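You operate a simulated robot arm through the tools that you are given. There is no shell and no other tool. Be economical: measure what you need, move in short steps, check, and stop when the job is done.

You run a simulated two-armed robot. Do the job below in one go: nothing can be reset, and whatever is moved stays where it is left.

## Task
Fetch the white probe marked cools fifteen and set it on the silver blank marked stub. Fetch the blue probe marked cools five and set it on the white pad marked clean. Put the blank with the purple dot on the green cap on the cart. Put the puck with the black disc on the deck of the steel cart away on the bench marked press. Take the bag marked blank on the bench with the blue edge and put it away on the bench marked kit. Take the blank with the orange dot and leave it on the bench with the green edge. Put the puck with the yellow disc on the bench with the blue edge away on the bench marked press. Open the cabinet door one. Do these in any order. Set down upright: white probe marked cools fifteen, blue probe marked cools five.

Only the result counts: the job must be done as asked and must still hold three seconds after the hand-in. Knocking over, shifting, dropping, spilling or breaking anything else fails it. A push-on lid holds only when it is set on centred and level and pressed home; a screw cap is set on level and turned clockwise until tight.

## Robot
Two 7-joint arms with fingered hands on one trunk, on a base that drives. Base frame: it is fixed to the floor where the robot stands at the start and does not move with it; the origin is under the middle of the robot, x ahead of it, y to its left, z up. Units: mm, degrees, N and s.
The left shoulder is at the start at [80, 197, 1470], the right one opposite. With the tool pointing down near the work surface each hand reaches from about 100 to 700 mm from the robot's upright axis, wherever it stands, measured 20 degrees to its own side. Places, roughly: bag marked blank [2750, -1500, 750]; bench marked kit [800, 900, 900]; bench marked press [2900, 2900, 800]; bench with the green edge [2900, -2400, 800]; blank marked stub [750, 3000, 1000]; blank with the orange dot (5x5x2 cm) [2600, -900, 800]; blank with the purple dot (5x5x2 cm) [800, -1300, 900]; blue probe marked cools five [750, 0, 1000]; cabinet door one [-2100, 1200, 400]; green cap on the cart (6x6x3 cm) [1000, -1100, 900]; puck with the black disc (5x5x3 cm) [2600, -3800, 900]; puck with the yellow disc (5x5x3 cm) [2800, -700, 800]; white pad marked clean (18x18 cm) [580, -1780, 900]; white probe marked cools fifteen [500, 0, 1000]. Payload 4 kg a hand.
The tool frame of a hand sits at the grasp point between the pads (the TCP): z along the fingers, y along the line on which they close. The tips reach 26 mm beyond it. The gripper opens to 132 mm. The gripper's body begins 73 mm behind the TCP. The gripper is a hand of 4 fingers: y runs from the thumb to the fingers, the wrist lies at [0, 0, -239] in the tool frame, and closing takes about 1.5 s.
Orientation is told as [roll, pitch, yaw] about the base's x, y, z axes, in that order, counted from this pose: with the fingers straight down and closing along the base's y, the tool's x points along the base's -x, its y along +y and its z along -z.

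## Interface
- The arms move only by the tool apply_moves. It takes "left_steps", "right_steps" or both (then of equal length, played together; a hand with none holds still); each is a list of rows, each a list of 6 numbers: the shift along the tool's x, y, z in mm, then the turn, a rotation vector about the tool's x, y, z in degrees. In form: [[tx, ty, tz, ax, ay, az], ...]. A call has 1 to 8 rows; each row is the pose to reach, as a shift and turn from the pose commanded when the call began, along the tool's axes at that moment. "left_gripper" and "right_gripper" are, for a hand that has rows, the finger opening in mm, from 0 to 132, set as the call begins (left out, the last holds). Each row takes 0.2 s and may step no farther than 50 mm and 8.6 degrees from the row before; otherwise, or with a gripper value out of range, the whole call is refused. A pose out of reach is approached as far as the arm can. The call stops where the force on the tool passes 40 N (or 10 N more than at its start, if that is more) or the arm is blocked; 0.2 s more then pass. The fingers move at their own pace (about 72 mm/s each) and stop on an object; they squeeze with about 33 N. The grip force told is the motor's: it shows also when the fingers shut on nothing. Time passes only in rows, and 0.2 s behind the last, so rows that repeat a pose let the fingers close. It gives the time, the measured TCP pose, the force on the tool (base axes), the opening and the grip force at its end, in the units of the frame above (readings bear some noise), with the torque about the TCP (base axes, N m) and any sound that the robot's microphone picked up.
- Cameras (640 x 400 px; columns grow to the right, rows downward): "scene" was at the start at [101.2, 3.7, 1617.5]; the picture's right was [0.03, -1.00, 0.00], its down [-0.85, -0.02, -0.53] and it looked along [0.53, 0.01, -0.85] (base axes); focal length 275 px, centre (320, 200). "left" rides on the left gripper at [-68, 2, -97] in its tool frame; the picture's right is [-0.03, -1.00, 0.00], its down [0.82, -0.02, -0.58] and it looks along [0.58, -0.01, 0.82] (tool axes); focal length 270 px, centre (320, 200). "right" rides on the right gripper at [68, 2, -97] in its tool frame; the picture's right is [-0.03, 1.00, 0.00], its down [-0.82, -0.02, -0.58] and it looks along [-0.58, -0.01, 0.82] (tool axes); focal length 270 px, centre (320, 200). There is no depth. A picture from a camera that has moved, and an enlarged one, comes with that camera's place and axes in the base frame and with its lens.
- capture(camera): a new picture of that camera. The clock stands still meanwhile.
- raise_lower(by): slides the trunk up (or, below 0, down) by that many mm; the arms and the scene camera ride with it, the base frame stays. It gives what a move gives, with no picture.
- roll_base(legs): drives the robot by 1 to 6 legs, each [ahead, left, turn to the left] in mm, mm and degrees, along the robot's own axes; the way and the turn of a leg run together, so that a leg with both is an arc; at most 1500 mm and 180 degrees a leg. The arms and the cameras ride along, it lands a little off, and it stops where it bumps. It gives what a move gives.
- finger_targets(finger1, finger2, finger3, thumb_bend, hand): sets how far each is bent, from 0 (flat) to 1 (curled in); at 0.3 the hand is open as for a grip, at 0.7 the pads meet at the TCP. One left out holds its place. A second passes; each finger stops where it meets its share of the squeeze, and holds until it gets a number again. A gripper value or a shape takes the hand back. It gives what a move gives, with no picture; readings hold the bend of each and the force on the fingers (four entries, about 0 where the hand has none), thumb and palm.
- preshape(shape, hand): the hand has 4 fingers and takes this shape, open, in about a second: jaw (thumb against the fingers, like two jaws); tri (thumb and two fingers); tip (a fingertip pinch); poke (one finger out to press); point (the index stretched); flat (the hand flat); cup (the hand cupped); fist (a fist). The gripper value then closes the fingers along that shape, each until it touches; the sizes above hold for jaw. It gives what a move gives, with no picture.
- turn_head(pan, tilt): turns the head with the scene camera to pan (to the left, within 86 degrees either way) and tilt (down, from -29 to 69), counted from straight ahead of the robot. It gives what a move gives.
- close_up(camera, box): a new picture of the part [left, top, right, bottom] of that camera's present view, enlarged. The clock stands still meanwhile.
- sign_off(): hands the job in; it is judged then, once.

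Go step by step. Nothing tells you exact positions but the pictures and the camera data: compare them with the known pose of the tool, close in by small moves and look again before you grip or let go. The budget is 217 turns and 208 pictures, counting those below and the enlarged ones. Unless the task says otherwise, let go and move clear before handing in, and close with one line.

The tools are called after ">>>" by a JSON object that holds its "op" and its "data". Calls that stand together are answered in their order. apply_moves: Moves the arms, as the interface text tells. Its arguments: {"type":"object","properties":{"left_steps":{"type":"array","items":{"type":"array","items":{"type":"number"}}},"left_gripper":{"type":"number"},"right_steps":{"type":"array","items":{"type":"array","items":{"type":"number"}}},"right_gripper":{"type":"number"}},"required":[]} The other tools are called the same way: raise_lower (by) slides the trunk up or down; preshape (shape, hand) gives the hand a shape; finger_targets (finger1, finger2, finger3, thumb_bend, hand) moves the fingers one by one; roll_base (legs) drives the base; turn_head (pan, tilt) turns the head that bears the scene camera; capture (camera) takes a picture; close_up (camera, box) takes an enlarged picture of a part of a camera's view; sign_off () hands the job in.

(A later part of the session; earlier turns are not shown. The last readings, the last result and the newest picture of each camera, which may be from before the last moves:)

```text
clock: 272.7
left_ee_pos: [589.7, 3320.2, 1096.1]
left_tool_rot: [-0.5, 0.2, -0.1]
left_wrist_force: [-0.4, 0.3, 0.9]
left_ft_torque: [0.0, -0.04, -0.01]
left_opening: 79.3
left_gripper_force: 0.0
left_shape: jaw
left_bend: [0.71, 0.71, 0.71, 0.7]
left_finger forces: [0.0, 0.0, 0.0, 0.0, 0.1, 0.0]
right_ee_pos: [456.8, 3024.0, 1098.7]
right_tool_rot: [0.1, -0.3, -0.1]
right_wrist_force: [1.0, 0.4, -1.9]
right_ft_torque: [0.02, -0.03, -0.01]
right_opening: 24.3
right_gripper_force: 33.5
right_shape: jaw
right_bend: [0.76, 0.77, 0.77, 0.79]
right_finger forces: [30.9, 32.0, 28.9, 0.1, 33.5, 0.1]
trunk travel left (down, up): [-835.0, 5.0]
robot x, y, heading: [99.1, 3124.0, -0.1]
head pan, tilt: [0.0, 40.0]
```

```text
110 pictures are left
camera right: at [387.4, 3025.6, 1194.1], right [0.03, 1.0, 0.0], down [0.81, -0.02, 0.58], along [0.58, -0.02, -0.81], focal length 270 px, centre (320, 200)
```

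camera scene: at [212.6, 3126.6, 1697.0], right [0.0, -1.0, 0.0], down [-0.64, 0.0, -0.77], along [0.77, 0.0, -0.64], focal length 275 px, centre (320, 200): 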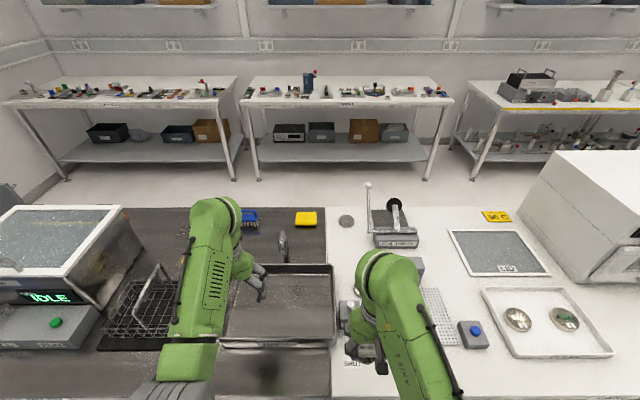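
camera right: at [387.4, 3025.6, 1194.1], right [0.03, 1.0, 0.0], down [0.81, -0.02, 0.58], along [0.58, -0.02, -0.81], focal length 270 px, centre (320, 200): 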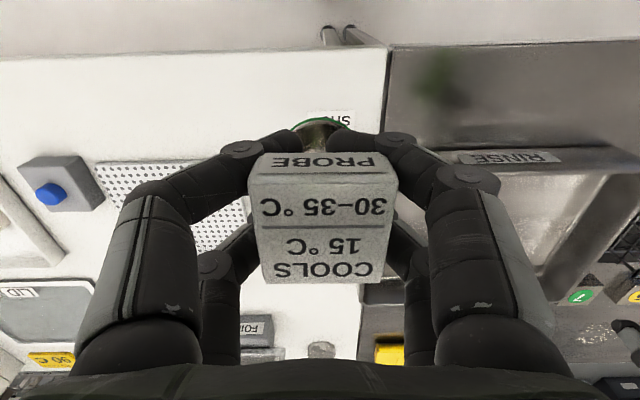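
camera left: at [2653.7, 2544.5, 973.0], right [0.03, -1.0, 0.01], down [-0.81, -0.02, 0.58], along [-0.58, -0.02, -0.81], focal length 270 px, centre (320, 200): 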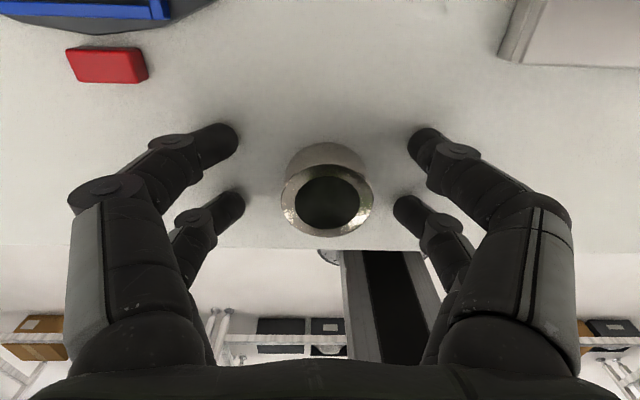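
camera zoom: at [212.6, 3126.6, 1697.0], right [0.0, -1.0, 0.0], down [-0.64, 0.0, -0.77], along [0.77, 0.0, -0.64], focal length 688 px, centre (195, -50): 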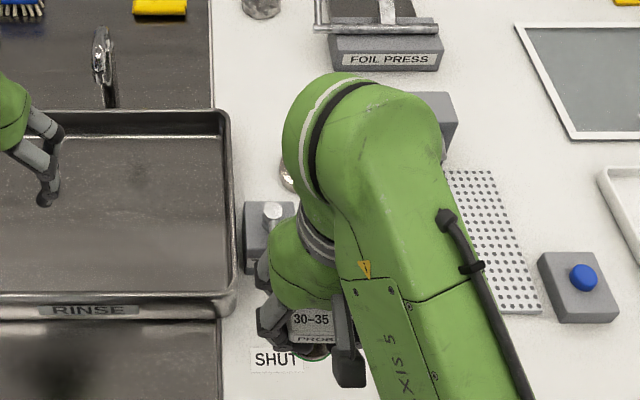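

Valve lever near (619, 3045) is below the probe's height. Move right hand to y≈2983 then forward above the stub.

>>> {"op": "apply_moves", "data": {"right_steps": [[0, -40, -10, 0, 0, 0], [-45, -41, -15, 0, 0, 0], [-90, -41, -15, 0, 0, 0], [-135, -41, -15, 0, 0, 0], [-180, -41, -15, 0, 0, 0], [-225, -41, -10, 0, 0, 0], [-270, -41, 0, 0, 0, 0], [-280, -41, 20, 0, 0, 0]]}}

>>> {"op": "capture", "data": {"camera": "right"}}

>>> {"op": "capture", "data": {"camera": "scene"}}

```text
clock: 274.5
left_ee_pos: [595.2, 3318.4, 1093.2]
left_tool_rot: [-0.6, 0.4, -0.1]
left_wrist_force: [0.0, 0.5, -0.2]
left_ft_torque: [-0.02, 0.02, 0.01]
left_opening: 79.2
left_gripper_force: 0.0
left_shape: jaw
left_bend: [0.71, 0.71, 0.71, 0.7]
left_finger forces: [0.0, 0.0, 0.0, 0.0, 0.0, 0.0]
right_ee_pos: [739.2, 2979.9, 1076.7]
right_tool_rot: [0.1, -0.1, -0.2]
right_wrist_force: [0.0, -0.5, -2.9]
right_ft_torque: [0.01, -0.02, -0.02]
right_opening: 24.4
right_gripper_force: 33.6
right_shape: jaw
right_bend: [0.77, 0.77, 0.78, 0.79]
right_finger forces: [31.4, 32.6, 28.5, 0.0, 34.3, 0.0]
right hand out of reach, approached as far as the arm can: row 1, 2
trunk travel left (down, up): [-835.0, 5.0]
robot x, y, heading: [101.6, 3123.0, -0.4]
head pan, tilt: [0.0, 40.0]
```

```text
109 pictures are left
camera right: at [670.6, 2982.8, 1172.4], right [0.03, 1.0, 0.0], down [0.82, -0.02, 0.58], along [0.58, -0.02, -0.82], focal length 270 px, centre (320, 200)
```

right: 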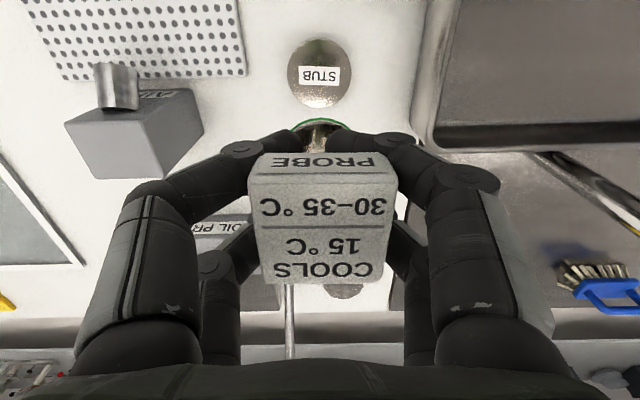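

```text
108 pictures are left
camera scene: at [219.6, 3125.6, 1696.5], right [0.0, -1.0, 0.0], down [-0.64, 0.0, -0.77], along [0.77, 0.0, -0.64], focal length 275 px, centre (320, 200)
```

scene: 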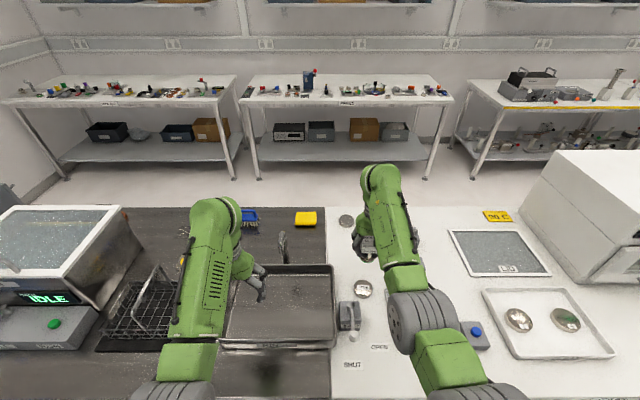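

Stub at about (718, 2980), top ≈915. Align and lower to ~20 mm above.

>>> {"op": "apply_moves", "data": {"right_steps": [[11, 0, 10, 0, 0, 0], [21, 0, 30, 0, 0, 0], [21, 0, 55, 0, 0, 0], [21, 0, 70, 0, 0, 0], [21, 0, 70, 0, 0, 0]]}}

>>> {"op": "capture", "data": {"camera": "right"}}

>>> {"op": "close_up", "data": {"camera": "scene", "box": [310, 220, 430, 320]}}

```text
clock: 275.7
left_ee_pos: [594.7, 3319.4, 1094.5]
left_tool_rot: [-0.5, 0.3, -0.1]
left_wrist_force: [-0.4, -0.1, 0.3]
left_ft_torque: [-0.05, 0.01, 0.01]
left_opening: 79.9
left_gripper_force: 0.1
left_shape: jaw
left_bend: [0.71, 0.71, 0.71, 0.7]
left_finger forces: [0.0, 0.0, 0.0, 0.0, 0.0, 0.1]
right_ee_pos: [719.1, 2981.2, 1007.8]
right_tool_rot: [0.1, -0.1, -0.2]
right_wrist_force: [0.5, -0.2, -2.6]
right_ft_torque: [-0.02, 0.0, -0.01]
right_opening: 24.3
right_gripper_force: 32.6
right_shape: jaw
right_bend: [0.77, 0.77, 0.78, 0.79]
right_finger forces: [31.4, 32.6, 28.7, 0.1, 34.6, 0.0]
trunk travel left (down, up): [-835.0, 5.0]
robot x, y, heading: [101.7, 3119.9, 0.1]
head pan, tilt: [0.0, 40.0]
```

```text
107 pictures are left
camera right: at [650.6, 2983.4, 1103.3], right [0.03, 1.0, 0.0], down [0.82, -0.02, 0.58], along [0.58, -0.01, -0.82], focal length 270 px, centre (320, 200)
```

right: 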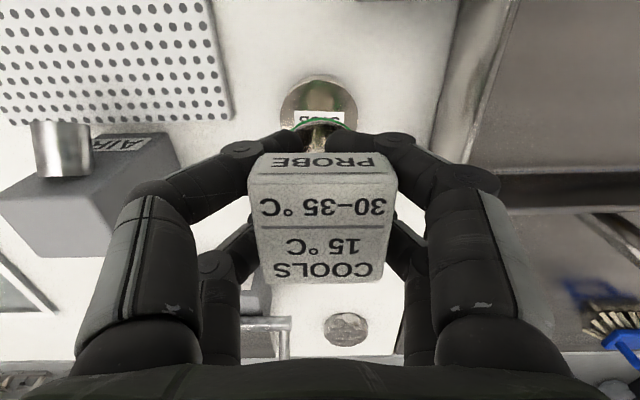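

```text
4.00 times, centred on (370, 270) of scene
camera zoom: at [218.9, 3126.1, 1696.5], right [0.0, -1.0, 0.0], down [-0.64, 0.0, -0.77], along [0.77, 0.0, -0.64], focal length 1100 px, centre (120, -80)
```

zoom: 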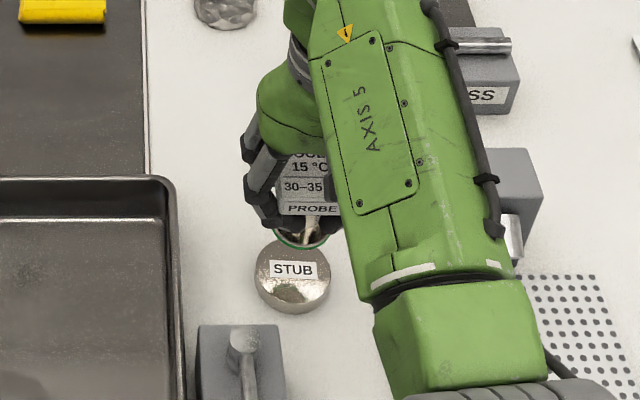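

Continue lowering 25 mm and check alignment at close range.

>>> {"op": "apply_moves", "data": {"right_steps": [[0, 1, 10, 0, 0, 0], [0, 2, 20, 0, 0, 0], [0, 2, 26, 0, 0, 0], [0, 2, 26, 0, 0, 0]]}}

>>> {"op": "close_up", "data": {"camera": "right", "box": [220, 60, 420, 220]}}

>>> {"op": "close_up", "data": {"camera": "scene", "box": [340, 250, 410, 310]}}

```text
clock: 276.7
left_ee_pos: [594.5, 3318.3, 1094.3]
left_tool_rot: [-0.5, 0.4, -0.1]
left_wrist_force: [-0.1, -0.3, -0.3]
left_ft_torque: [0.0, 0.0, 0.0]
left_opening: 79.5
left_gripper_force: 0.0
left_shape: jaw
left_bend: [0.71, 0.71, 0.71, 0.7]
left_finger forces: [0.1, 0.0, 0.0, 0.0, 0.1, 0.0]
right_ee_pos: [719.0, 2984.1, 981.8]
right_tool_rot: [0.1, 0.0, -0.2]
right_wrist_force: [1.0, -0.3, -2.6]
right_ft_torque: [0.0, 0.0, 0.0]
right_opening: 23.8
right_gripper_force: 32.6
right_shape: jaw
right_bend: [0.77, 0.77, 0.78, 0.79]
right_finger forces: [31.6, 32.8, 28.7, 0.1, 34.6, 0.0]
trunk travel left (down, up): [-835.0, 5.0]
robot x, y, heading: [103.2, 3124.9, -0.2]
head pan, tilt: [0.0, 40.0]
```

```text
2.50 times, centred on (320, 140) of right
camera zoom: at [651.3, 2986.1, 1077.4], right [0.03, 1.0, 0.0], down [0.82, -0.02, 0.58], along [0.58, -0.02, -0.82], focal length 676 px, centre (320, 350)
```

zoom: 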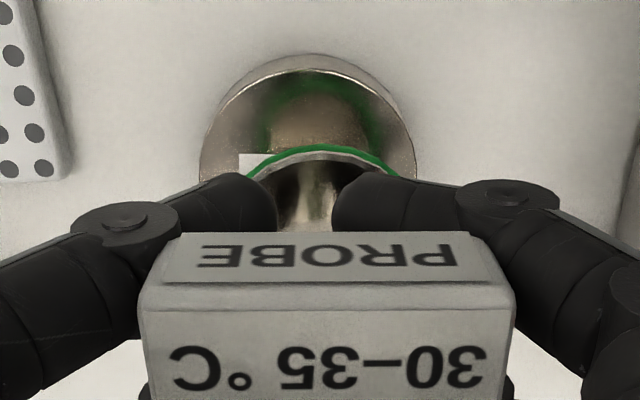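

```text
6.67 times, centred on (375, 280) of scene
camera zoom: at [218.9, 3126.0, 1696.5], right [0.0, -1.0, 0.0], down [-0.64, 0.0, -0.77], along [0.77, 0.0, -0.64], focal length 1833 px, centre (-47, -333)
```

zoom: 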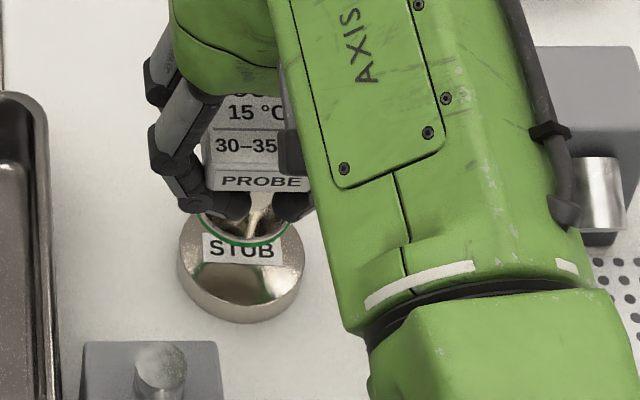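

Slight correction (−3 mm x, −3 mm y), then lower to contact.

>>> {"op": "apply_moves", "data": {"right_steps": [[2, -2, 3, 0, 0, 0], [3, -3, 7, 0, 0, 0], [3, -3, 11, 0, 0, 0], [3, -3, 14, 0, 0, 0], [3, -3, 17, 0, 0, 0], [3, -3, 20, 0, 0, 0]]}}

>>> {"op": "close_up", "data": {"camera": "right", "box": [220, 60, 420, 220]}}

>>> {"op": "close_up", "data": {"camera": "scene", "box": [340, 250, 410, 310]}}

```text
clock: 278.1
left_ee_pos: [595.4, 3319.4, 1094.0]
left_tool_rot: [-0.5, 0.4, -0.1]
left_wrist_force: [-0.2, 0.2, -0.1]
left_ft_torque: [-0.02, -0.01, 0.0]
left_opening: 79.5
left_gripper_force: 0.1
left_shape: jaw
left_bend: [0.71, 0.71, 0.71, 0.7]
left_finger forces: [0.0, 0.1, 0.0, 0.0, 0.0, 0.0]
right_ee_pos: [715.5, 2979.7, 960.3]
right_tool_rot: [0.1, -0.1, 0.0]
right_wrist_force: [-0.3, -0.5, -2.5]
right_ft_torque: [-0.02, -0.01, 0.01]
right_opening: 24.0
right_gripper_force: 33.3
right_shape: jaw
right_bend: [0.77, 0.77, 0.78, 0.79]
right_finger forces: [31.6, 32.6, 28.8, 0.1, 34.6, 0.0]
trunk travel left (down, up): [-835.0, 5.0]
robot x, y, heading: [102.1, 3120.5, -0.3]
head pan, tilt: [0.0, 40.0]
```

```text
2.50 times, centred on (320, 140) of right
camera zoom: at [647.4, 2982.8, 1056.9], right [0.03, 1.0, 0.0], down [0.82, -0.02, 0.58], along [0.58, -0.01, -0.82], focal length 676 px, centre (320, 350)
```

zoom: 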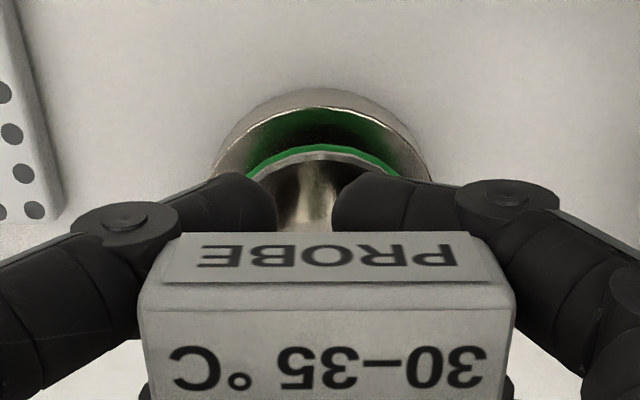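

```text
6.67 times, centred on (375, 280) of scene
camera zoom: at [219.0, 3126.1, 1696.5], right [0.0, -1.0, 0.0], down [-0.64, 0.0, -0.77], along [0.77, 0.0, -0.64], focal length 1833 px, centre (-47, -333)
```

zoom: 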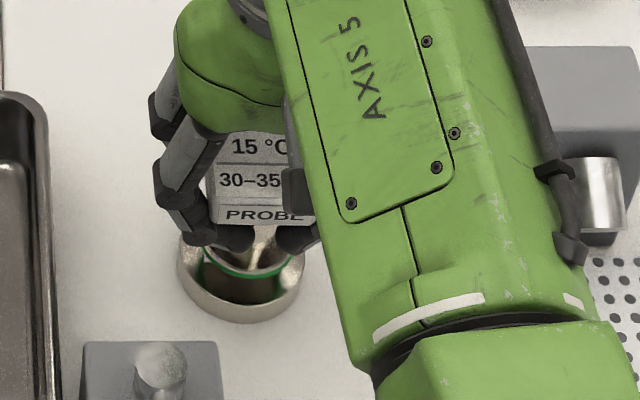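

Well aligned. Continue down to contact.

>>> {"op": "apply_moves", "data": {"right_steps": [[2, 0, 3, 0, 0, 0], [2, 0, 6, 0, 0, 0], [2, 0, 8, 0, 0, 0], [2, 0, 10, 0, 0, 0], [2, 0, 12, 0, 0, 0], [2, 0, 14, 0, 0, 0]]}}

>>> {"op": "close_up", "data": {"camera": "scene", "box": [340, 250, 410, 310]}}

```text
clock: 279.5
left_ee_pos: [594.2, 3319.2, 1093.5]
left_tool_rot: [-0.6, 0.4, -0.1]
left_wrist_force: [0.0, 0.7, -0.1]
left_ft_torque: [-0.02, -0.01, -0.02]
left_opening: 79.6
left_gripper_force: 0.0
left_shape: jaw
left_bend: [0.71, 0.71, 0.71, 0.7]
left_finger forces: [0.0, 0.1, 0.0, 0.1, 0.0, 0.0]
right_ee_pos: [714.3, 2981.6, 946.6]
right_tool_rot: [0.1, 0.1, 0.0]
right_wrist_force: [-0.7, 0.6, -2.3]
right_ft_torque: [0.02, 0.02, -0.04]
right_opening: 24.2
right_gripper_force: 32.5
right_shape: jaw
right_bend: [0.77, 0.77, 0.78, 0.79]
right_finger forces: [31.5, 32.6, 28.6, 0.0, 34.9, 0.0]
trunk travel left (down, up): [-835.0, 5.0]
robot x, y, heading: [99.5, 3125.3, -0.1]
head pan, tilt: [0.0, 40.0]
```

```text
6.67 times, centred on (375, 280) of scene
camera zoom: at [219.0, 3126.1, 1696.5], right [0.0, -1.0, 0.0], down [-0.64, 0.0, -0.77], along [0.77, 0.0, -0.64], focal length 1833 px, centre (-47, -333)
```

zoom: 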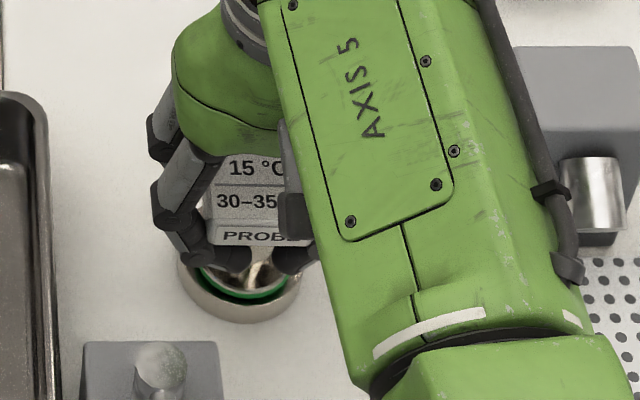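

>>> {"op": "apply_moves", "data": {"right_steps": [[0, 0, 2, 0, 0, 0], [0, 0, 4, 0, 0, 0], [0, 0, 5.5, 0, 0, 0], [0, 0, 7, 0, 0, 0]]}}

>>> {"op": "close_up", "data": {"camera": "right", "box": [220, 60, 420, 220]}}

```text
clock: 280.5
left_ee_pos: [594.2, 3319.0, 1093.9]
left_tool_rot: [-0.5, 0.3, -0.1]
left_wrist_force: [-0.1, -0.5, 0.2]
left_ft_torque: [-0.01, -0.01, 0.01]
left_opening: 79.4
left_gripper_force: 0.0
left_shape: jaw
left_bend: [0.71, 0.71, 0.71, 0.7]
left_finger forces: [0.0, 0.0, 0.0, 0.2, 0.1, 0.0]
right_ee_pos: [714.2, 2981.5, 943.3]
right_tool_rot: [0.2, -0.3, -0.2]
right_wrist_force: [2.1, -0.6, 7.9]
right_ft_torque: [0.0, 0.18, 0.01]
right_opening: 24.5
right_gripper_force: 32.7
right_shape: jaw
right_bend: [0.77, 0.77, 0.78, 0.79]
right_finger forces: [31.9, 32.3, 28.2, 0.0, 35.4, 0.1]
trunk travel left (down, up): [-835.0, 5.0]
robot x, y, heading: [104.6, 3124.9, -0.1]
head pan, tilt: [0.0, 40.0]
```

```text
2.50 times, centred on (320, 140) of right
camera zoom: at [645.8, 2983.3, 1037.6], right [0.03, 1.0, 0.0], down [0.81, -0.02, 0.58], along [0.58, -0.02, -0.81], focal length 676 px, centre (320, 350)
```

zoom: 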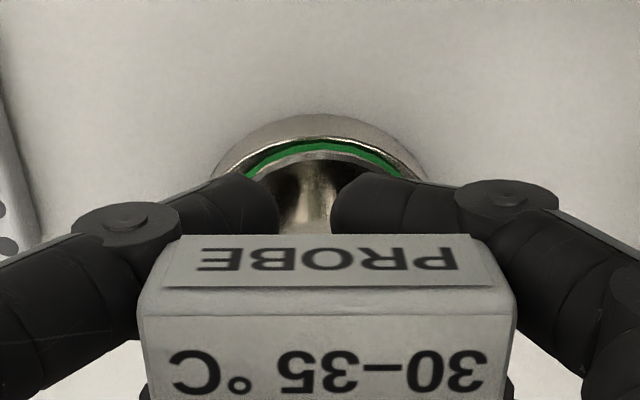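

Seated on the stub, concentric. Release and rise.

>>> {"op": "apply_moves", "data": {"right_steps": [[0, 0, -1, 0, 0, 0], [0, 0, -1, 0, 0, 0], [0, 0, -1, 0, 0, 0], [0, 0, -1, 0, 0, 0], [0, 0, -1, 0, 0, 0]], "right_gripper": 70}}

>>> {"op": "capture", "data": {"camera": "right"}}

```text
clock: 281.7
left_ee_pos: [595.1, 3319.3, 1093.0]
left_tool_rot: [-0.5, 0.5, -0.1]
left_wrist_force: [-0.9, 0.0, -0.2]
left_ft_torque: [-0.02, -0.02, -0.07]
left_opening: 80.0
left_gripper_force: 0.0
left_shape: jaw
left_bend: [0.71, 0.71, 0.71, 0.7]
left_finger forces: [0.0, 0.0, 0.0, 0.1, 0.1, 0.0]
right_ee_pos: [714.0, 2981.4, 941.7]
right_tool_rot: [0.1, -0.1, -0.1]
right_wrist_force: [0.0, -0.1, -0.3]
right_ft_torque: [-0.02, -0.01, 0.0]
right_opening: 69.4
right_gripper_force: 0.0
right_shape: jaw
right_bend: [0.72, 0.72, 0.72, 0.7]
right_finger forces: [0.0, 0.0, 0.1, 0.0, 0.0, 0.1]
trunk travel left (down, up): [-835.0, 5.0]
robot x, y, heading: [102.1, 3125.3, -0.3]
head pan, tilt: [0.0, 40.0]
```

```text
99 pictures are left
camera right: at [645.4, 2982.9, 1036.9], right [0.03, 1.0, 0.0], down [0.82, -0.02, 0.58], along [0.58, -0.01, -0.82], focal length 270 px, centre (320, 200)
```

right: 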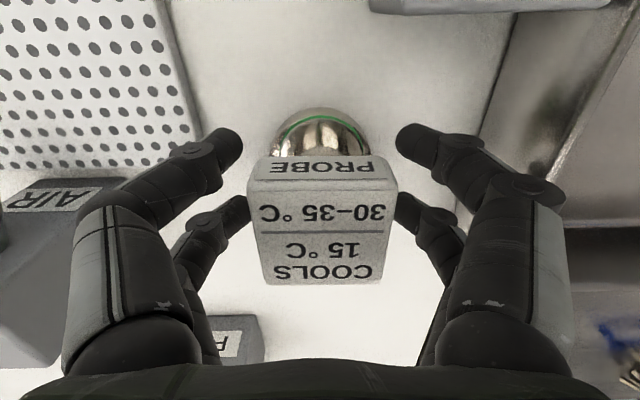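

>>> {"op": "apply_moves", "data": {"right_steps": [[0, 0, -40, 0, 0, 0], [0, 0, -80, 0, 0, 0], [0, 0, -120, 0, 0, 0], [20, 5, -150, 0, 0, 0], [60, 10, -150, 0, 0, 0], [105, 15, -150, 0, 0, 0], [150, 15, -150, 0, 0, 0], [195, 15, -150, 0, 0, 0]]}}

>>> {"op": "roll_base", "data": {"legs": [[-450, 0, 0], [0, 0, 150]]}}

>>> {"op": "turn_head", "data": {"pan": 50, "tilt": 25}}

>>> {"op": "capture", "data": {"camera": "scene"}}

```text
clock: 283.5
left_ee_pos: [593.2, 3319.5, 1095.5]
left_tool_rot: [-0.5, 0.4, -0.1]
left_wrist_force: [0.5, 0.0, 0.0]
left_ft_torque: [0.0, -0.02, -0.01]
left_opening: 79.7
left_gripper_force: 0.0
left_shape: jaw
left_bend: [0.71, 0.71, 0.71, 0.7]
left_finger forces: [0.0, 0.1, 0.0, 0.0, 0.0, 0.1]
right_ee_pos: [516.8, 2995.3, 1092.6]
right_tool_rot: [0.1, -0.1, -0.1]
right_wrist_force: [-0.1, 0.4, 0.0]
right_ft_torque: [0.0, -0.01, -0.03]
right_opening: 69.2
right_gripper_force: 0.1
right_shape: jaw
right_bend: [0.72, 0.72, 0.72, 0.7]
right_finger forces: [0.0, 0.1, 0.0, 0.1, 0.0, 0.1]
trunk travel left (down, up): [-835.0, 5.0]
robot x, y, heading: [102.8, 3127.9, -0.3]
head pan, tilt: [0.0, 40.0]
```

```text
clock: 292.4
left_ee_pos: [-871.4, 3198.8, 1093.7]
left_tool_rot: [-0.5, 0.4, 150.4]
left_wrist_force: [-0.4, -0.5, -0.6]
left_ft_torque: [0.02, 0.01, -0.02]
left_opening: 79.6
left_gripper_force: 0.0
left_shape: jaw
left_bend: [0.71, 0.71, 0.71, 0.7]
left_finger forces: [0.1, 0.0, 0.0, 0.0, 0.0, 0.0]
right_ee_pos: [-645.9, 3443.5, 1090.6]
right_tool_rot: [0.0, -0.1, 150.4]
right_wrist_force: [-0.2, 0.2, 0.1]
right_ft_torque: [0.0, 0.03, -0.02]
right_opening: 69.5
right_gripper_force: 0.1
right_shape: jaw
right_bend: [0.72, 0.72, 0.72, 0.7]
right_finger forces: [0.0, 0.0, 0.0, 0.0, 0.0, 0.0]
trunk travel left (down, up): [-835.0, 5.0]
robot x, y, heading: [-347.1, 3125.3, 150.0]
head pan, tilt: [0.0, 40.0]
```

```text
clock: 293.6
left_ee_pos: [-871.3, 3198.8, 1094.0]
left_tool_rot: [-0.5, 0.4, 150.4]
left_wrist_force: [0.8, -0.8, -0.4]
left_ft_torque: [-0.06, 0.03, 0.02]
left_opening: 79.4
left_gripper_force: 0.1
left_shape: jaw
left_bend: [0.71, 0.71, 0.71, 0.7]
left_finger forces: [0.0, 0.0, 0.0, 0.0, 0.1, 0.0]
right_ee_pos: [-645.8, 3442.8, 1090.3]
right_tool_rot: [0.2, -0.1, 150.5]
right_wrist_force: [0.3, 0.6, 0.0]
right_ft_torque: [-0.03, -0.01, 0.03]
right_opening: 69.5
right_gripper_force: 0.1
right_shape: jaw
right_bend: [0.72, 0.72, 0.72, 0.7]
right_finger forces: [0.0, 0.1, 0.2, 0.0, 0.1, 0.1]
trunk travel left (down, up): [-835.0, 5.0]
robot x, y, heading: [-347.6, 3125.0, 150.4]
head pan, tilt: [50.0, 25.0]
```

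```text
98 pictures are left
camera scene: at [-456.7, 3109.3, 1719.8], right [-0.35, 0.94, 0.0], down [0.4, 0.15, -0.91], along [-0.85, -0.31, -0.42], focal length 275 px, centre (320, 200)
```

scene: 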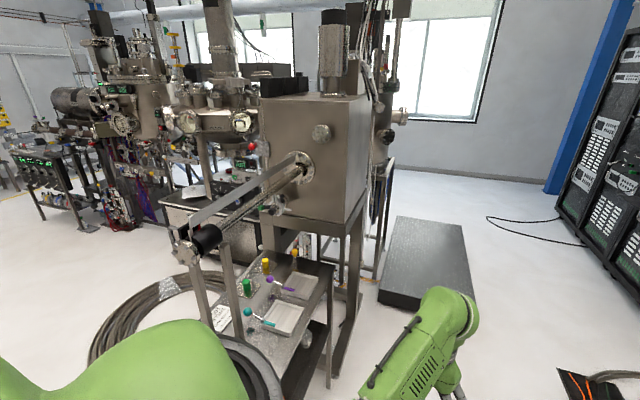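

The low grey cabinet with the stained front, behind a hose coil, is likely "door one". Drive to face it from the front corridor.

>>> {"op": "roll_base", "data": {"legs": [[0, 0, 30], [0, 1500, 0], [0, 380, 0]]}}

>>> {"op": "turn_head", "data": {"pan": 0, "tilt": 30}}

>>> {"op": "capture", "data": {"camera": "scene"}}

```text
clock: 297.5
left_ee_pos: [-828.4, 2707.8, 1094.2]
left_tool_rot: [-0.7, 0.6, 179.2]
left_wrist_force: [3.1, 5.9, 0.5]
left_ft_torque: [-0.17, 0.11, 0.12]
left_opening: 79.1
left_gripper_force: 0.0
left_shape: jaw
left_bend: [0.71, 0.71, 0.71, 0.7]
left_finger forces: [6.8, 0.1, 0.0, 0.0, 0.1, 0.0]
right_ee_pos: [-758.1, 3021.4, 1090.7]
right_tool_rot: [0.5, -0.2, -179.4]
right_wrist_force: [0.0, 0.5, -0.1]
right_ft_torque: [-0.04, 0.0, 0.01]
right_opening: 69.6
right_gripper_force: 0.1
right_shape: jaw
right_bend: [0.72, 0.72, 0.72, 0.7]
right_finger forces: [0.0, 0.1, 0.1, 0.0, 0.1, 0.0]
trunk travel left (down, up): [-835.0, 5.0]
robot x, y, heading: [-338.9, 2890.7, -179.6]
head pan, tilt: [50.0, 25.0]
stopped in leg 2: the robot was blocked; the commanded pose is now the measured one
```

```text
clock: 298.7
left_ee_pos: [-829.3, 2707.2, 1093.1]
left_tool_rot: [-0.7, 0.5, 179.4]
left_wrist_force: [3.2, 11.6, 2.7]
left_ft_torque: [-0.52, 0.15, -0.06]
left_opening: 78.5
left_gripper_force: 0.1
left_shape: jaw
left_bend: [0.71, 0.71, 0.71, 0.7]
left_finger forces: [11.0, 0.0, 0.0, 0.1, 0.0, 0.1]
right_ee_pos: [-758.6, 3021.3, 1091.0]
right_tool_rot: [0.5, -0.2, -179.3]
right_wrist_force: [-0.7, -0.9, 0.8]
right_ft_torque: [0.02, 0.01, 0.01]
right_opening: 69.7
right_gripper_force: 0.1
right_shape: jaw
right_bend: [0.72, 0.72, 0.72, 0.7]
right_finger forces: [0.0, 0.0, 0.1, 0.0, 0.1, 0.0]
trunk travel left (down, up): [-835.0, 5.0]
robot x, y, heading: [-344.1, 2890.6, -179.5]
head pan, tilt: [0.0, 30.0]
```

```text
97 pictures are left
camera scene: at [-456.4, 2902.5, 1712.2], right [-0.01, 1.0, -0.01], down [0.5, 0.0, -0.87], along [-0.87, -0.01, -0.5], focal length 275 px, centre (320, 200)
```

scene: 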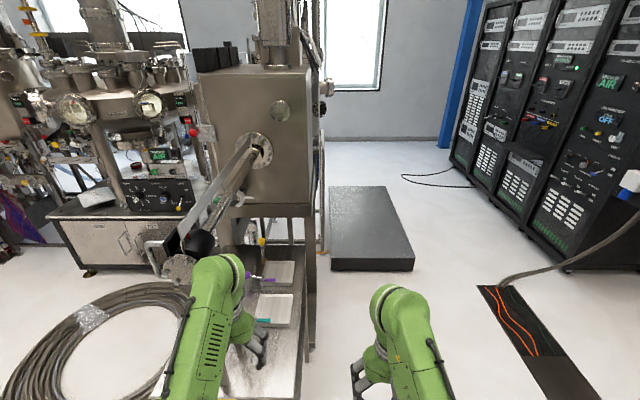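

The left hand brushed the instrument's projecting arm. Back off right and rearwards immediately, then look.

>>> {"op": "roll_base", "data": {"legs": [[0, -60, 0], [330, 0, 0]]}}

```text
clock: 301.1
left_ee_pos: [-1080.3, 2748.9, 1092.3]
left_tool_rot: [-1.1, 0.6, -179.6]
left_wrist_force: [-0.2, 0.6, -0.3]
left_ft_torque: [-0.01, 0.0, -0.01]
left_opening: 79.6
left_gripper_force: 0.0
left_shape: jaw
left_bend: [0.71, 0.71, 0.71, 0.7]
left_finger forces: [0.0, 0.0, 0.0, 0.1, 0.1, 0.1]
right_ee_pos: [-1015.7, 3064.1, 1091.5]
right_tool_rot: [-0.1, -0.1, -178.4]
right_wrist_force: [-0.1, 0.5, 0.1]
right_ft_torque: [0.02, -0.01, 0.04]
right_opening: 69.4
right_gripper_force: 0.1
right_shape: jaw
right_bend: [0.72, 0.72, 0.72, 0.7]
right_finger forces: [0.1, 0.0, 0.0, 0.0, 0.0, 0.1]
trunk travel left (down, up): [-835.0, 5.0]
robot x, y, heading: [-593.2, 2951.5, -178.5]
head pan, tilt: [0.0, 30.0]
stopped in leg 2: the robot was blocked; the commanded pose is now the measured one
```

I drove forward by mistake (should be backward). Look before moving again.

>>> {"op": "turn_head", "data": {"pan": 15, "tilt": 50}}

>>> {"op": "capture", "data": {"camera": "scene"}}

```text
clock: 302.0
left_ee_pos: [-1085.5, 2751.9, 1091.2]
left_tool_rot: [-0.9, 0.8, -179.6]
left_wrist_force: [-0.1, 0.6, 0.0]
left_ft_torque: [-0.01, -0.02, 0.01]
left_opening: 79.4
left_gripper_force: 0.0
left_shape: jaw
left_bend: [0.71, 0.71, 0.71, 0.7]
left_finger forces: [0.0, 0.0, 0.0, 0.0, 0.1, 0.0]
right_ee_pos: [-1021.5, 3066.9, 1089.1]
right_tool_rot: [0.1, 0.0, -178.4]
right_wrist_force: [-0.8, 0.0, -0.5]
right_ft_torque: [0.02, -0.04, -0.01]
right_opening: 69.5
right_gripper_force: 0.1
right_shape: jaw
right_bend: [0.72, 0.72, 0.72, 0.7]
right_finger forces: [0.0, 0.0, 0.1, 0.1, 0.1, 0.0]
trunk travel left (down, up): [-835.0, 5.0]
robot x, y, heading: [-594.2, 2955.0, -178.3]
head pan, tilt: [15.0, 50.0]
```

```text
96 pictures are left
camera scene: at [-704.2, 2930.0, 1682.0], right [-0.28, 0.96, 0.0], down [0.74, 0.22, -0.64], along [-0.61, -0.18, -0.77], focal length 275 px, centre (320, 200)
```

scene: 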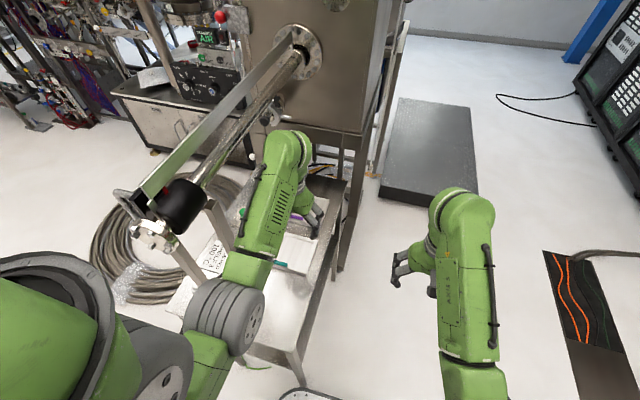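

The base stopped against the small side table. Reverse straight back along the same path.

>>> {"op": "roll_base", "data": {"legs": [[-255, 0, 0], [0, -60, -1.5], [-330, 0, 0]]}}

>>> {"op": "turn_head", "data": {"pan": 20, "tilt": 35}}

>>> {"op": "capture", "data": {"camera": "scene"}}

```text
clock: 306.2
left_ee_pos: [-501.0, 2833.0, 1090.5]
left_tool_rot: [-0.9, 0.8, 179.1]
left_wrist_force: [-0.6, 0.4, -0.4]
left_ft_torque: [0.0, -0.02, 0.0]
left_opening: 79.5
left_gripper_force: 0.0
left_shape: jaw
left_bend: [0.71, 0.71, 0.71, 0.7]
left_finger forces: [0.0, 0.1, 0.0, 0.0, 0.1, 0.0]
right_ee_pos: [-428.7, 3147.7, 1089.6]
right_tool_rot: [0.1, 0.0, -179.8]
right_wrist_force: [-1.1, -0.7, -0.3]
right_ft_torque: [-0.03, -0.02, 0.0]
right_opening: 69.1
right_gripper_force: 0.1
right_shape: jaw
right_bend: [0.72, 0.72, 0.72, 0.7]
right_finger forces: [0.0, 0.0, 0.0, 0.1, 0.0, 0.0]
trunk travel left (down, up): [-835.0, 5.0]
robot x, y, heading: [-7.2, 3017.0, -179.8]
head pan, tilt: [15.0, 50.0]
```

```text
clock: 306.9
left_ee_pos: [-498.9, 2831.8, 1092.5]
left_tool_rot: [-0.8, 0.6, 179.1]
left_wrist_force: [0.9, 0.7, -0.3]
left_ft_torque: [0.01, -0.01, 0.01]
left_opening: 79.5
left_gripper_force: 0.1
left_shape: jaw
left_bend: [0.71, 0.71, 0.71, 0.7]
left_finger forces: [0.0, 0.0, 0.0, 0.0, 0.1, 0.1]
right_ee_pos: [-426.5, 3146.2, 1090.4]
right_tool_rot: [0.0, 0.0, -179.7]
right_wrist_force: [-0.3, 0.0, 0.0]
right_ft_torque: [0.01, 0.01, 0.01]
right_opening: 69.6
right_gripper_force: 0.1
right_shape: jaw
right_bend: [0.72, 0.72, 0.72, 0.7]
right_finger forces: [0.0, 0.0, 0.0, 0.1, 0.0, 0.0]
trunk travel left (down, up): [-835.0, 5.0]
robot x, y, heading: [-8.9, 3019.9, -179.8]
head pan, tilt: [20.0, 35.0]
```

```text
95 pictures are left
camera scene: at [-118.9, 2991.4, 1704.0], right [-0.35, 0.94, 0.0], down [0.54, 0.2, -0.82], along [-0.77, -0.28, -0.57], focal length 275 px, centre (320, 200)
```

scene: 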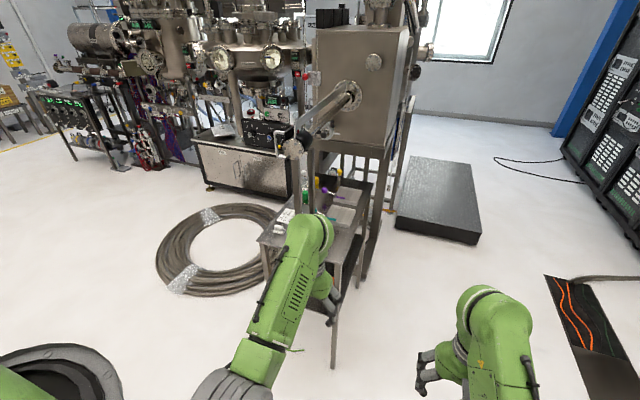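

Everything stands as before. The cabinet front is at x≈-2250, y≈800–1830, with the hose coil in front. I'll strafe along the corridor to y≈700 and look from there.

>>> {"op": "roll_base", "data": {"legs": [[0, 1500, 0], [0, 850, 0]]}}

>>> {"op": "turn_head", "data": {"pan": 0, "tilt": 25}}

>>> {"op": "capture", "data": {"camera": "scene"}}

>>> {"op": "close_up", "data": {"camera": "scene", "box": [280, 110, 520, 270]}}

```text
clock: 318.5
left_ee_pos: [-422.0, 461.3, 1092.7]
left_tool_rot: [-0.9, 0.7, -178.9]
left_wrist_force: [1.2, -0.1, 0.6]
left_ft_torque: [-0.01, 0.02, 0.0]
left_opening: 79.7
left_gripper_force: 0.1
left_shape: jaw
left_bend: [0.71, 0.71, 0.71, 0.7]
left_finger forces: [0.1, 0.1, 0.0, 0.1, 0.1, 0.0]
right_ee_pos: [-360.9, 778.4, 1090.6]
right_tool_rot: [0.2, -0.2, -177.8]
right_wrist_force: [0.4, 0.2, 0.5]
right_ft_torque: [0.03, 0.02, 0.0]
right_opening: 69.7
right_gripper_force: 0.0
right_shape: jaw
right_bend: [0.72, 0.72, 0.72, 0.7]
right_finger forces: [0.1, 0.0, 0.0, 0.1, 0.0, 0.0]
trunk travel left (down, up): [-835.0, 5.0]
robot x, y, heading: [61.9, 664.5, -177.7]
head pan, tilt: [20.0, 35.0]
```

```text
clock: 319.3
left_ee_pos: [-422.2, 459.5, 1092.9]
left_tool_rot: [-0.9, 0.6, -179.0]
left_wrist_force: [0.4, -0.6, 0.0]
left_ft_torque: [-0.01, 0.03, 0.01]
left_opening: 79.9
left_gripper_force: 0.2
left_shape: jaw
left_bend: [0.71, 0.71, 0.71, 0.7]
left_finger forces: [0.0, 0.1, 0.1, 0.0, 0.1, 0.1]
right_ee_pos: [-360.2, 777.3, 1091.3]
right_tool_rot: [0.0, 0.0, -177.8]
right_wrist_force: [-0.2, 0.2, 0.3]
right_ft_torque: [0.0, 0.01, -0.02]
right_opening: 69.5
right_gripper_force: 0.1
right_shape: jaw
right_bend: [0.72, 0.72, 0.72, 0.7]
right_finger forces: [0.0, 0.0, 0.0, 0.0, 0.0, 0.0]
trunk travel left (down, up): [-835.0, 5.0]
robot x, y, heading: [59.8, 664.4, -177.7]
head pan, tilt: [0.0, 25.0]
```

```text
94 pictures are left
camera scene: at [-58.4, 661.0, 1719.8], right [-0.04, 1.0, 0.0], down [0.42, 0.02, -0.91], along [-0.91, -0.04, -0.42], focal length 275 px, centre (320, 200)
```

scene: 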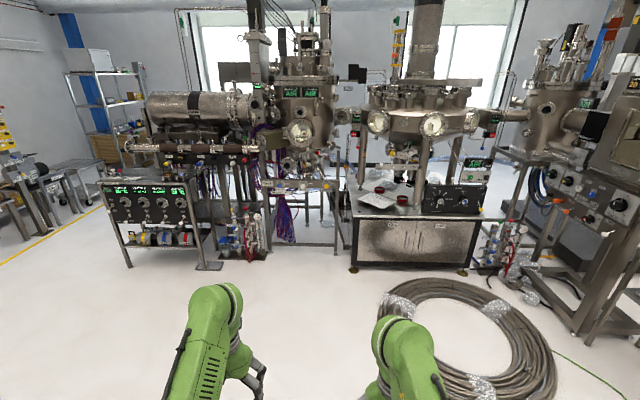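

```text
2.50 times, centred on (400, 190) of scene
camera zoom: at [-58.4, 661.0, 1719.8], right [-0.04, 1.0, 0.0], down [0.42, 0.02, -0.91], along [-0.91, -0.04, -0.42], focal length 688 px, centre (120, 225)
```

zoom: 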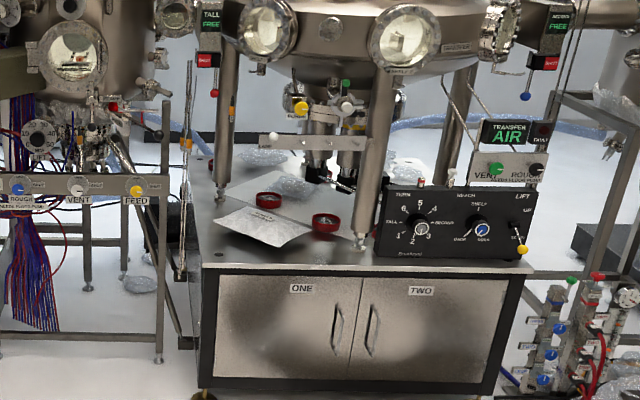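

The cabinet doors ONE and TWO are clear. Door one is hinged on the left, y≈906–1383, with a vertical bar handle near (-2110, 1337, 366). I'll drive nearer, keeping left of the coil.

>>> {"op": "roll_base", "data": {"legs": [[0, -60, -2.3], [1200, 0, 0]]}}

>>> {"op": "turn_head", "data": {"pan": -35, "tilt": 40}}

>>> {"op": "capture", "data": {"camera": "scene"}}

```text
clock: 326.0
left_ee_pos: [-1629.1, 534.3, 1092.8]
left_tool_rot: [-0.8, 0.7, 179.0]
left_wrist_force: [0.6, 0.0, -0.7]
left_ft_torque: [-0.01, 0.02, -0.02]
left_opening: 79.6
left_gripper_force: 0.2
left_shape: jaw
left_bend: [0.71, 0.71, 0.71, 0.7]
left_finger forces: [0.0, 0.1, 0.0, 0.0, 0.0, 0.0]
right_ee_pos: [-1556.7, 849.3, 1090.8]
right_tool_rot: [0.1, -0.1, -179.7]
right_wrist_force: [0.3, 0.2, -0.1]
right_ft_torque: [0.0, 0.03, 0.01]
right_opening: 69.7
right_gripper_force: 0.0
right_shape: jaw
right_bend: [0.72, 0.72, 0.72, 0.7]
right_finger forces: [0.0, 0.0, 0.0, 0.0, 0.1, 0.0]
trunk travel left (down, up): [-835.0, 5.0]
robot x, y, heading: [-1139.1, 728.3, -179.7]
head pan, tilt: [0.0, 25.0]
```

```text
clock: 327.0
left_ee_pos: [-1629.2, 533.0, 1092.2]
left_tool_rot: [-0.9, 0.8, 179.2]
left_wrist_force: [-0.5, 0.0, 0.1]
left_ft_torque: [-0.02, -0.02, 0.02]
left_opening: 79.2
left_gripper_force: 0.1
left_shape: jaw
left_bend: [0.71, 0.71, 0.71, 0.7]
left_finger forces: [0.0, 0.0, 0.0, 0.0, 0.0, 0.0]
right_ee_pos: [-1558.0, 847.6, 1093.0]
right_tool_rot: [0.1, -0.1, -179.8]
right_wrist_force: [0.3, 0.2, 0.5]
right_ft_torque: [0.02, 0.02, -0.01]
right_opening: 69.6
right_gripper_force: 0.1
right_shape: jaw
right_bend: [0.72, 0.72, 0.72, 0.7]
right_finger forces: [0.0, 0.1, 0.0, 0.1, 0.0, 0.0]
trunk travel left (down, up): [-835.0, 5.0]
robot x, y, heading: [-1138.3, 725.0, -179.5]
head pan, tilt: [-35.0, 40.0]
```

```text
92 pictures are left
camera scene: at [-1237.1, 772.0, 1696.6], right [0.57, 0.82, 0.0], down [0.53, -0.37, -0.77], along [-0.63, 0.44, -0.64], focal length 275 px, centre (320, 200)
```

scene: 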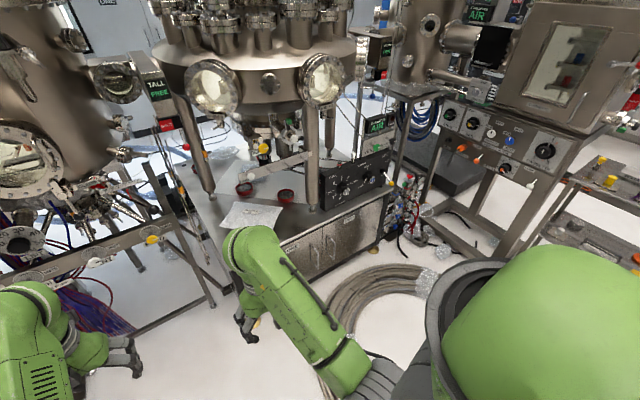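

Lower the trunk for the low handle, then edge forward-left of the coil.

>>> {"op": "raise_lower", "data": {"by": -760}}

>>> {"op": "roll_base", "data": {"legs": [[220, -20, 0]]}}

>>> {"op": "turn_head", "data": {"pan": -30, "tilt": 25}}

>>> {"op": "capture", "data": {"camera": "scene"}}

```text
refused: -760 is not a number from -400 to 400
```

```text
clock: 328.7
left_ee_pos: [-1843.6, 552.5, 1094.1]
left_tool_rot: [-0.9, 0.5, 178.9]
left_wrist_force: [0.4, -0.4, 0.2]
left_ft_torque: [0.04, 0.04, 0.0]
left_opening: 79.7
left_gripper_force: 0.1
left_shape: jaw
left_bend: [0.71, 0.71, 0.71, 0.7]
left_finger forces: [0.0, 0.1, 0.0, 0.0, 0.0, 0.0]
right_ee_pos: [-1773.0, 868.0, 1092.6]
right_tool_rot: [0.1, -0.4, -179.8]
right_wrist_force: [0.4, 0.5, 0.1]
right_ft_torque: [-0.03, 0.02, 0.01]
right_opening: 69.7
right_gripper_force: 0.0
right_shape: jaw
right_bend: [0.72, 0.72, 0.72, 0.7]
right_finger forces: [0.1, 0.1, 0.0, 0.0, 0.0, 0.0]
trunk travel left (down, up): [-835.0, 5.0]
robot x, y, heading: [-1356.0, 739.5, -179.6]
head pan, tilt: [-35.0, 40.0]
```

```text
clock: 329.5
left_ee_pos: [-1847.2, 553.4, 1092.5]
left_tool_rot: [-0.8, 0.6, 179.1]
left_wrist_force: [0.0, 0.9, 0.5]
left_ft_torque: [-0.01, 0.0, 0.02]
left_opening: 79.8
left_gripper_force: 0.2
left_shape: jaw
left_bend: [0.71, 0.71, 0.71, 0.7]
left_finger forces: [0.0, 0.1, 0.0, 0.0, 0.0, 0.1]
right_ee_pos: [-1775.4, 868.1, 1090.0]
right_tool_rot: [0.1, -0.3, -179.7]
right_wrist_force: [-0.2, 0.1, -0.1]
right_ft_torque: [-0.01, 0.03, 0.02]
right_opening: 69.4
right_gripper_force: 0.1
right_shape: jaw
right_bend: [0.72, 0.72, 0.72, 0.7]
right_finger forces: [0.0, 0.1, 0.1, 0.1, 0.0, 0.0]
trunk travel left (down, up): [-835.0, 5.0]
robot x, y, heading: [-1357.5, 733.9, -180.1]
head pan, tilt: [-30.0, 25.0]
```

```text
91 pictures are left
camera scene: at [-1464.5, 788.4, 1719.9], right [0.5, 0.87, 0.0], down [0.37, -0.21, -0.91], along [-0.79, 0.45, -0.42], focal length 275 px, centre (320, 200)
```

scene: 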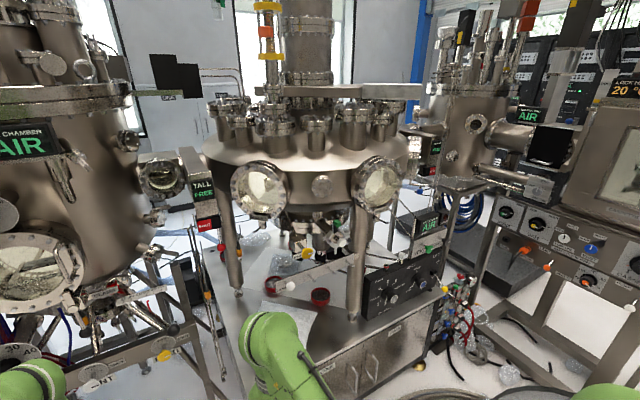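

>>> {"op": "raise_lower", "data": {"by": -380}}

>>> {"op": "raise_lower", "data": {"by": -380}}

>>> {"op": "capture", "data": {"camera": "scene"}}

```text
clock: 333.1
left_ee_pos: [-1848.8, 553.3, 713.5]
left_tool_rot: [-0.9, 0.7, 179.0]
left_wrist_force: [-0.2, 0.2, -0.7]
left_ft_torque: [0.01, -0.01, -0.02]
left_opening: 79.9
left_gripper_force: 0.0
left_shape: jaw
left_bend: [0.71, 0.71, 0.71, 0.7]
left_finger forces: [0.0, 0.0, 0.1, 0.0, 0.0, 0.1]
right_ee_pos: [-1776.7, 867.6, 710.8]
right_tool_rot: [0.0, 0.0, -179.8]
right_wrist_force: [-0.2, 0.8, 0.4]
right_ft_torque: [0.0, 0.0, -0.05]
right_opening: 69.6
right_gripper_force: 0.1
right_shape: jaw
right_bend: [0.72, 0.72, 0.72, 0.7]
right_finger forces: [0.1, 0.0, 0.0, 0.1, 0.0, 0.0]
trunk travel left (down, up): [-455.0, 385.0]
robot x, y, heading: [-1356.1, 739.8, -179.6]
head pan, tilt: [-30.0, 25.0]
```

```text
clock: 336.8
left_ee_pos: [-1848.9, 553.1, 331.9]
left_tool_rot: [-0.9, 0.6, 179.0]
left_wrist_force: [0.3, -0.3, 0.8]
left_ft_torque: [-0.01, 0.0, 0.01]
left_opening: 79.5
left_gripper_force: 0.1
left_shape: jaw
left_bend: [0.71, 0.71, 0.71, 0.7]
left_finger forces: [0.0, 0.0, 0.1, 0.0, 0.1, 0.0]
right_ee_pos: [-1776.2, 868.1, 331.2]
right_tool_rot: [0.0, 0.0, -179.8]
right_wrist_force: [0.5, 0.4, 0.1]
right_ft_torque: [0.0, 0.02, 0.0]
right_opening: 69.4
right_gripper_force: 0.0
right_shape: jaw
right_bend: [0.72, 0.72, 0.72, 0.7]
right_finger forces: [0.0, 0.1, 0.0, 0.0, 0.0, 0.1]
trunk travel left (down, up): [-75.0, 765.0]
robot x, y, heading: [-1358.8, 740.6, -179.6]
head pan, tilt: [-30.0, 25.0]
```

```text
90 pictures are left
camera scene: at [-1465.9, 788.4, 959.9], right [0.5, 0.87, 0.0], down [0.37, -0.21, -0.91], along [-0.79, 0.45, -0.42], focal length 275 px, centre (320, 200)
```

scene: 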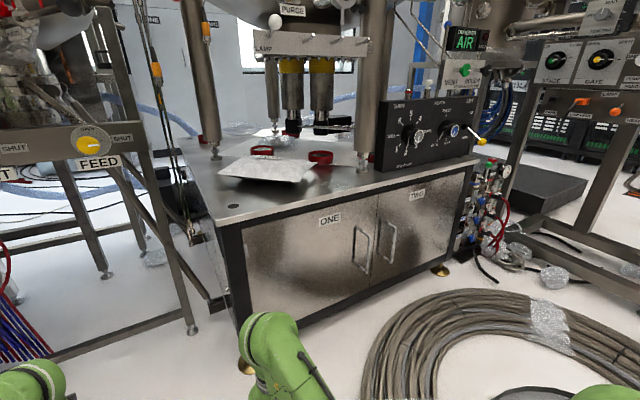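

Excellent view: handle of door ONE near (-2110, 1325, 380). Swing the right hand to point horizontally toward the door while moving it across.

>>> {"op": "apply_moves", "data": {"right_steps": [[-5, -30, -10, 0, -8.5, 0], [-10, -60, -20, 0, -17, 0], [-20, -95, -30, 0, -25.5, 0], [-30, -130, -40, 0, -34, 0], [-40, -165, -50, 0, -42.5, 0], [-50, -200, -54, 0, -51, 0], [-60, -235, -54, 0, -59.5, 0], [-70, -265, -54, 0, -68, 0]]}}

>>> {"op": "capture", "data": {"camera": "scene"}}

```text
clock: 338.6
left_ee_pos: [-1850.8, 552.5, 332.3]
left_tool_rot: [-1.0, 0.7, 179.0]
left_wrist_force: [0.5, 0.2, -0.1]
left_ft_torque: [-0.01, -0.02, -0.02]
left_opening: 79.7
left_gripper_force: 0.0
left_shape: jaw
left_bend: [0.71, 0.71, 0.71, 0.7]
left_finger forces: [0.0, 0.1, 0.1, 0.0, 0.0, 0.1]
right_ee_pos: [-1900.1, 1053.8, 399.8]
right_tool_rot: [-4.0, -57.8, 179.3]
right_wrist_force: [-0.5, -0.3, -0.6]
right_ft_torque: [0.0, 0.0, -0.03]
right_opening: 69.7
right_gripper_force: 0.1
right_shape: jaw
right_bend: [0.72, 0.72, 0.72, 0.7]
right_finger forces: [0.1, 0.0, 0.0, 0.1, 0.0, 0.0]
right hand out of reach, approached as far as the arm can: row 6, 7, 8
trunk travel left (down, up): [-75.0, 765.0]
robot x, y, heading: [-1357.4, 742.8, -180.1]
head pan, tilt: [-30.0, 25.0]
```

```text
89 pictures are left
camera scene: at [-1466.7, 788.1, 959.8], right [0.5, 0.87, 0.0], down [0.37, -0.21, -0.91], along [-0.79, 0.45, -0.42], focal length 275 px, centre (320, 200)
```

scene: 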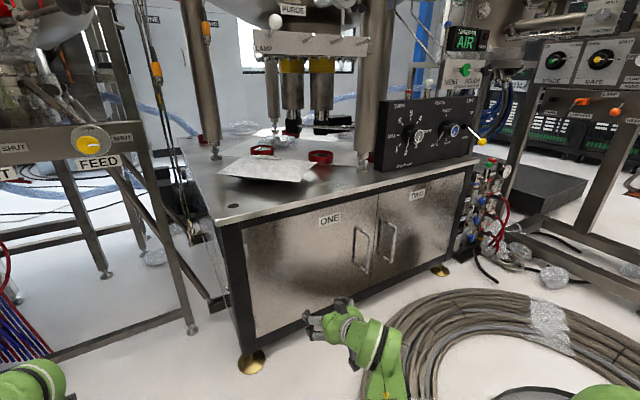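

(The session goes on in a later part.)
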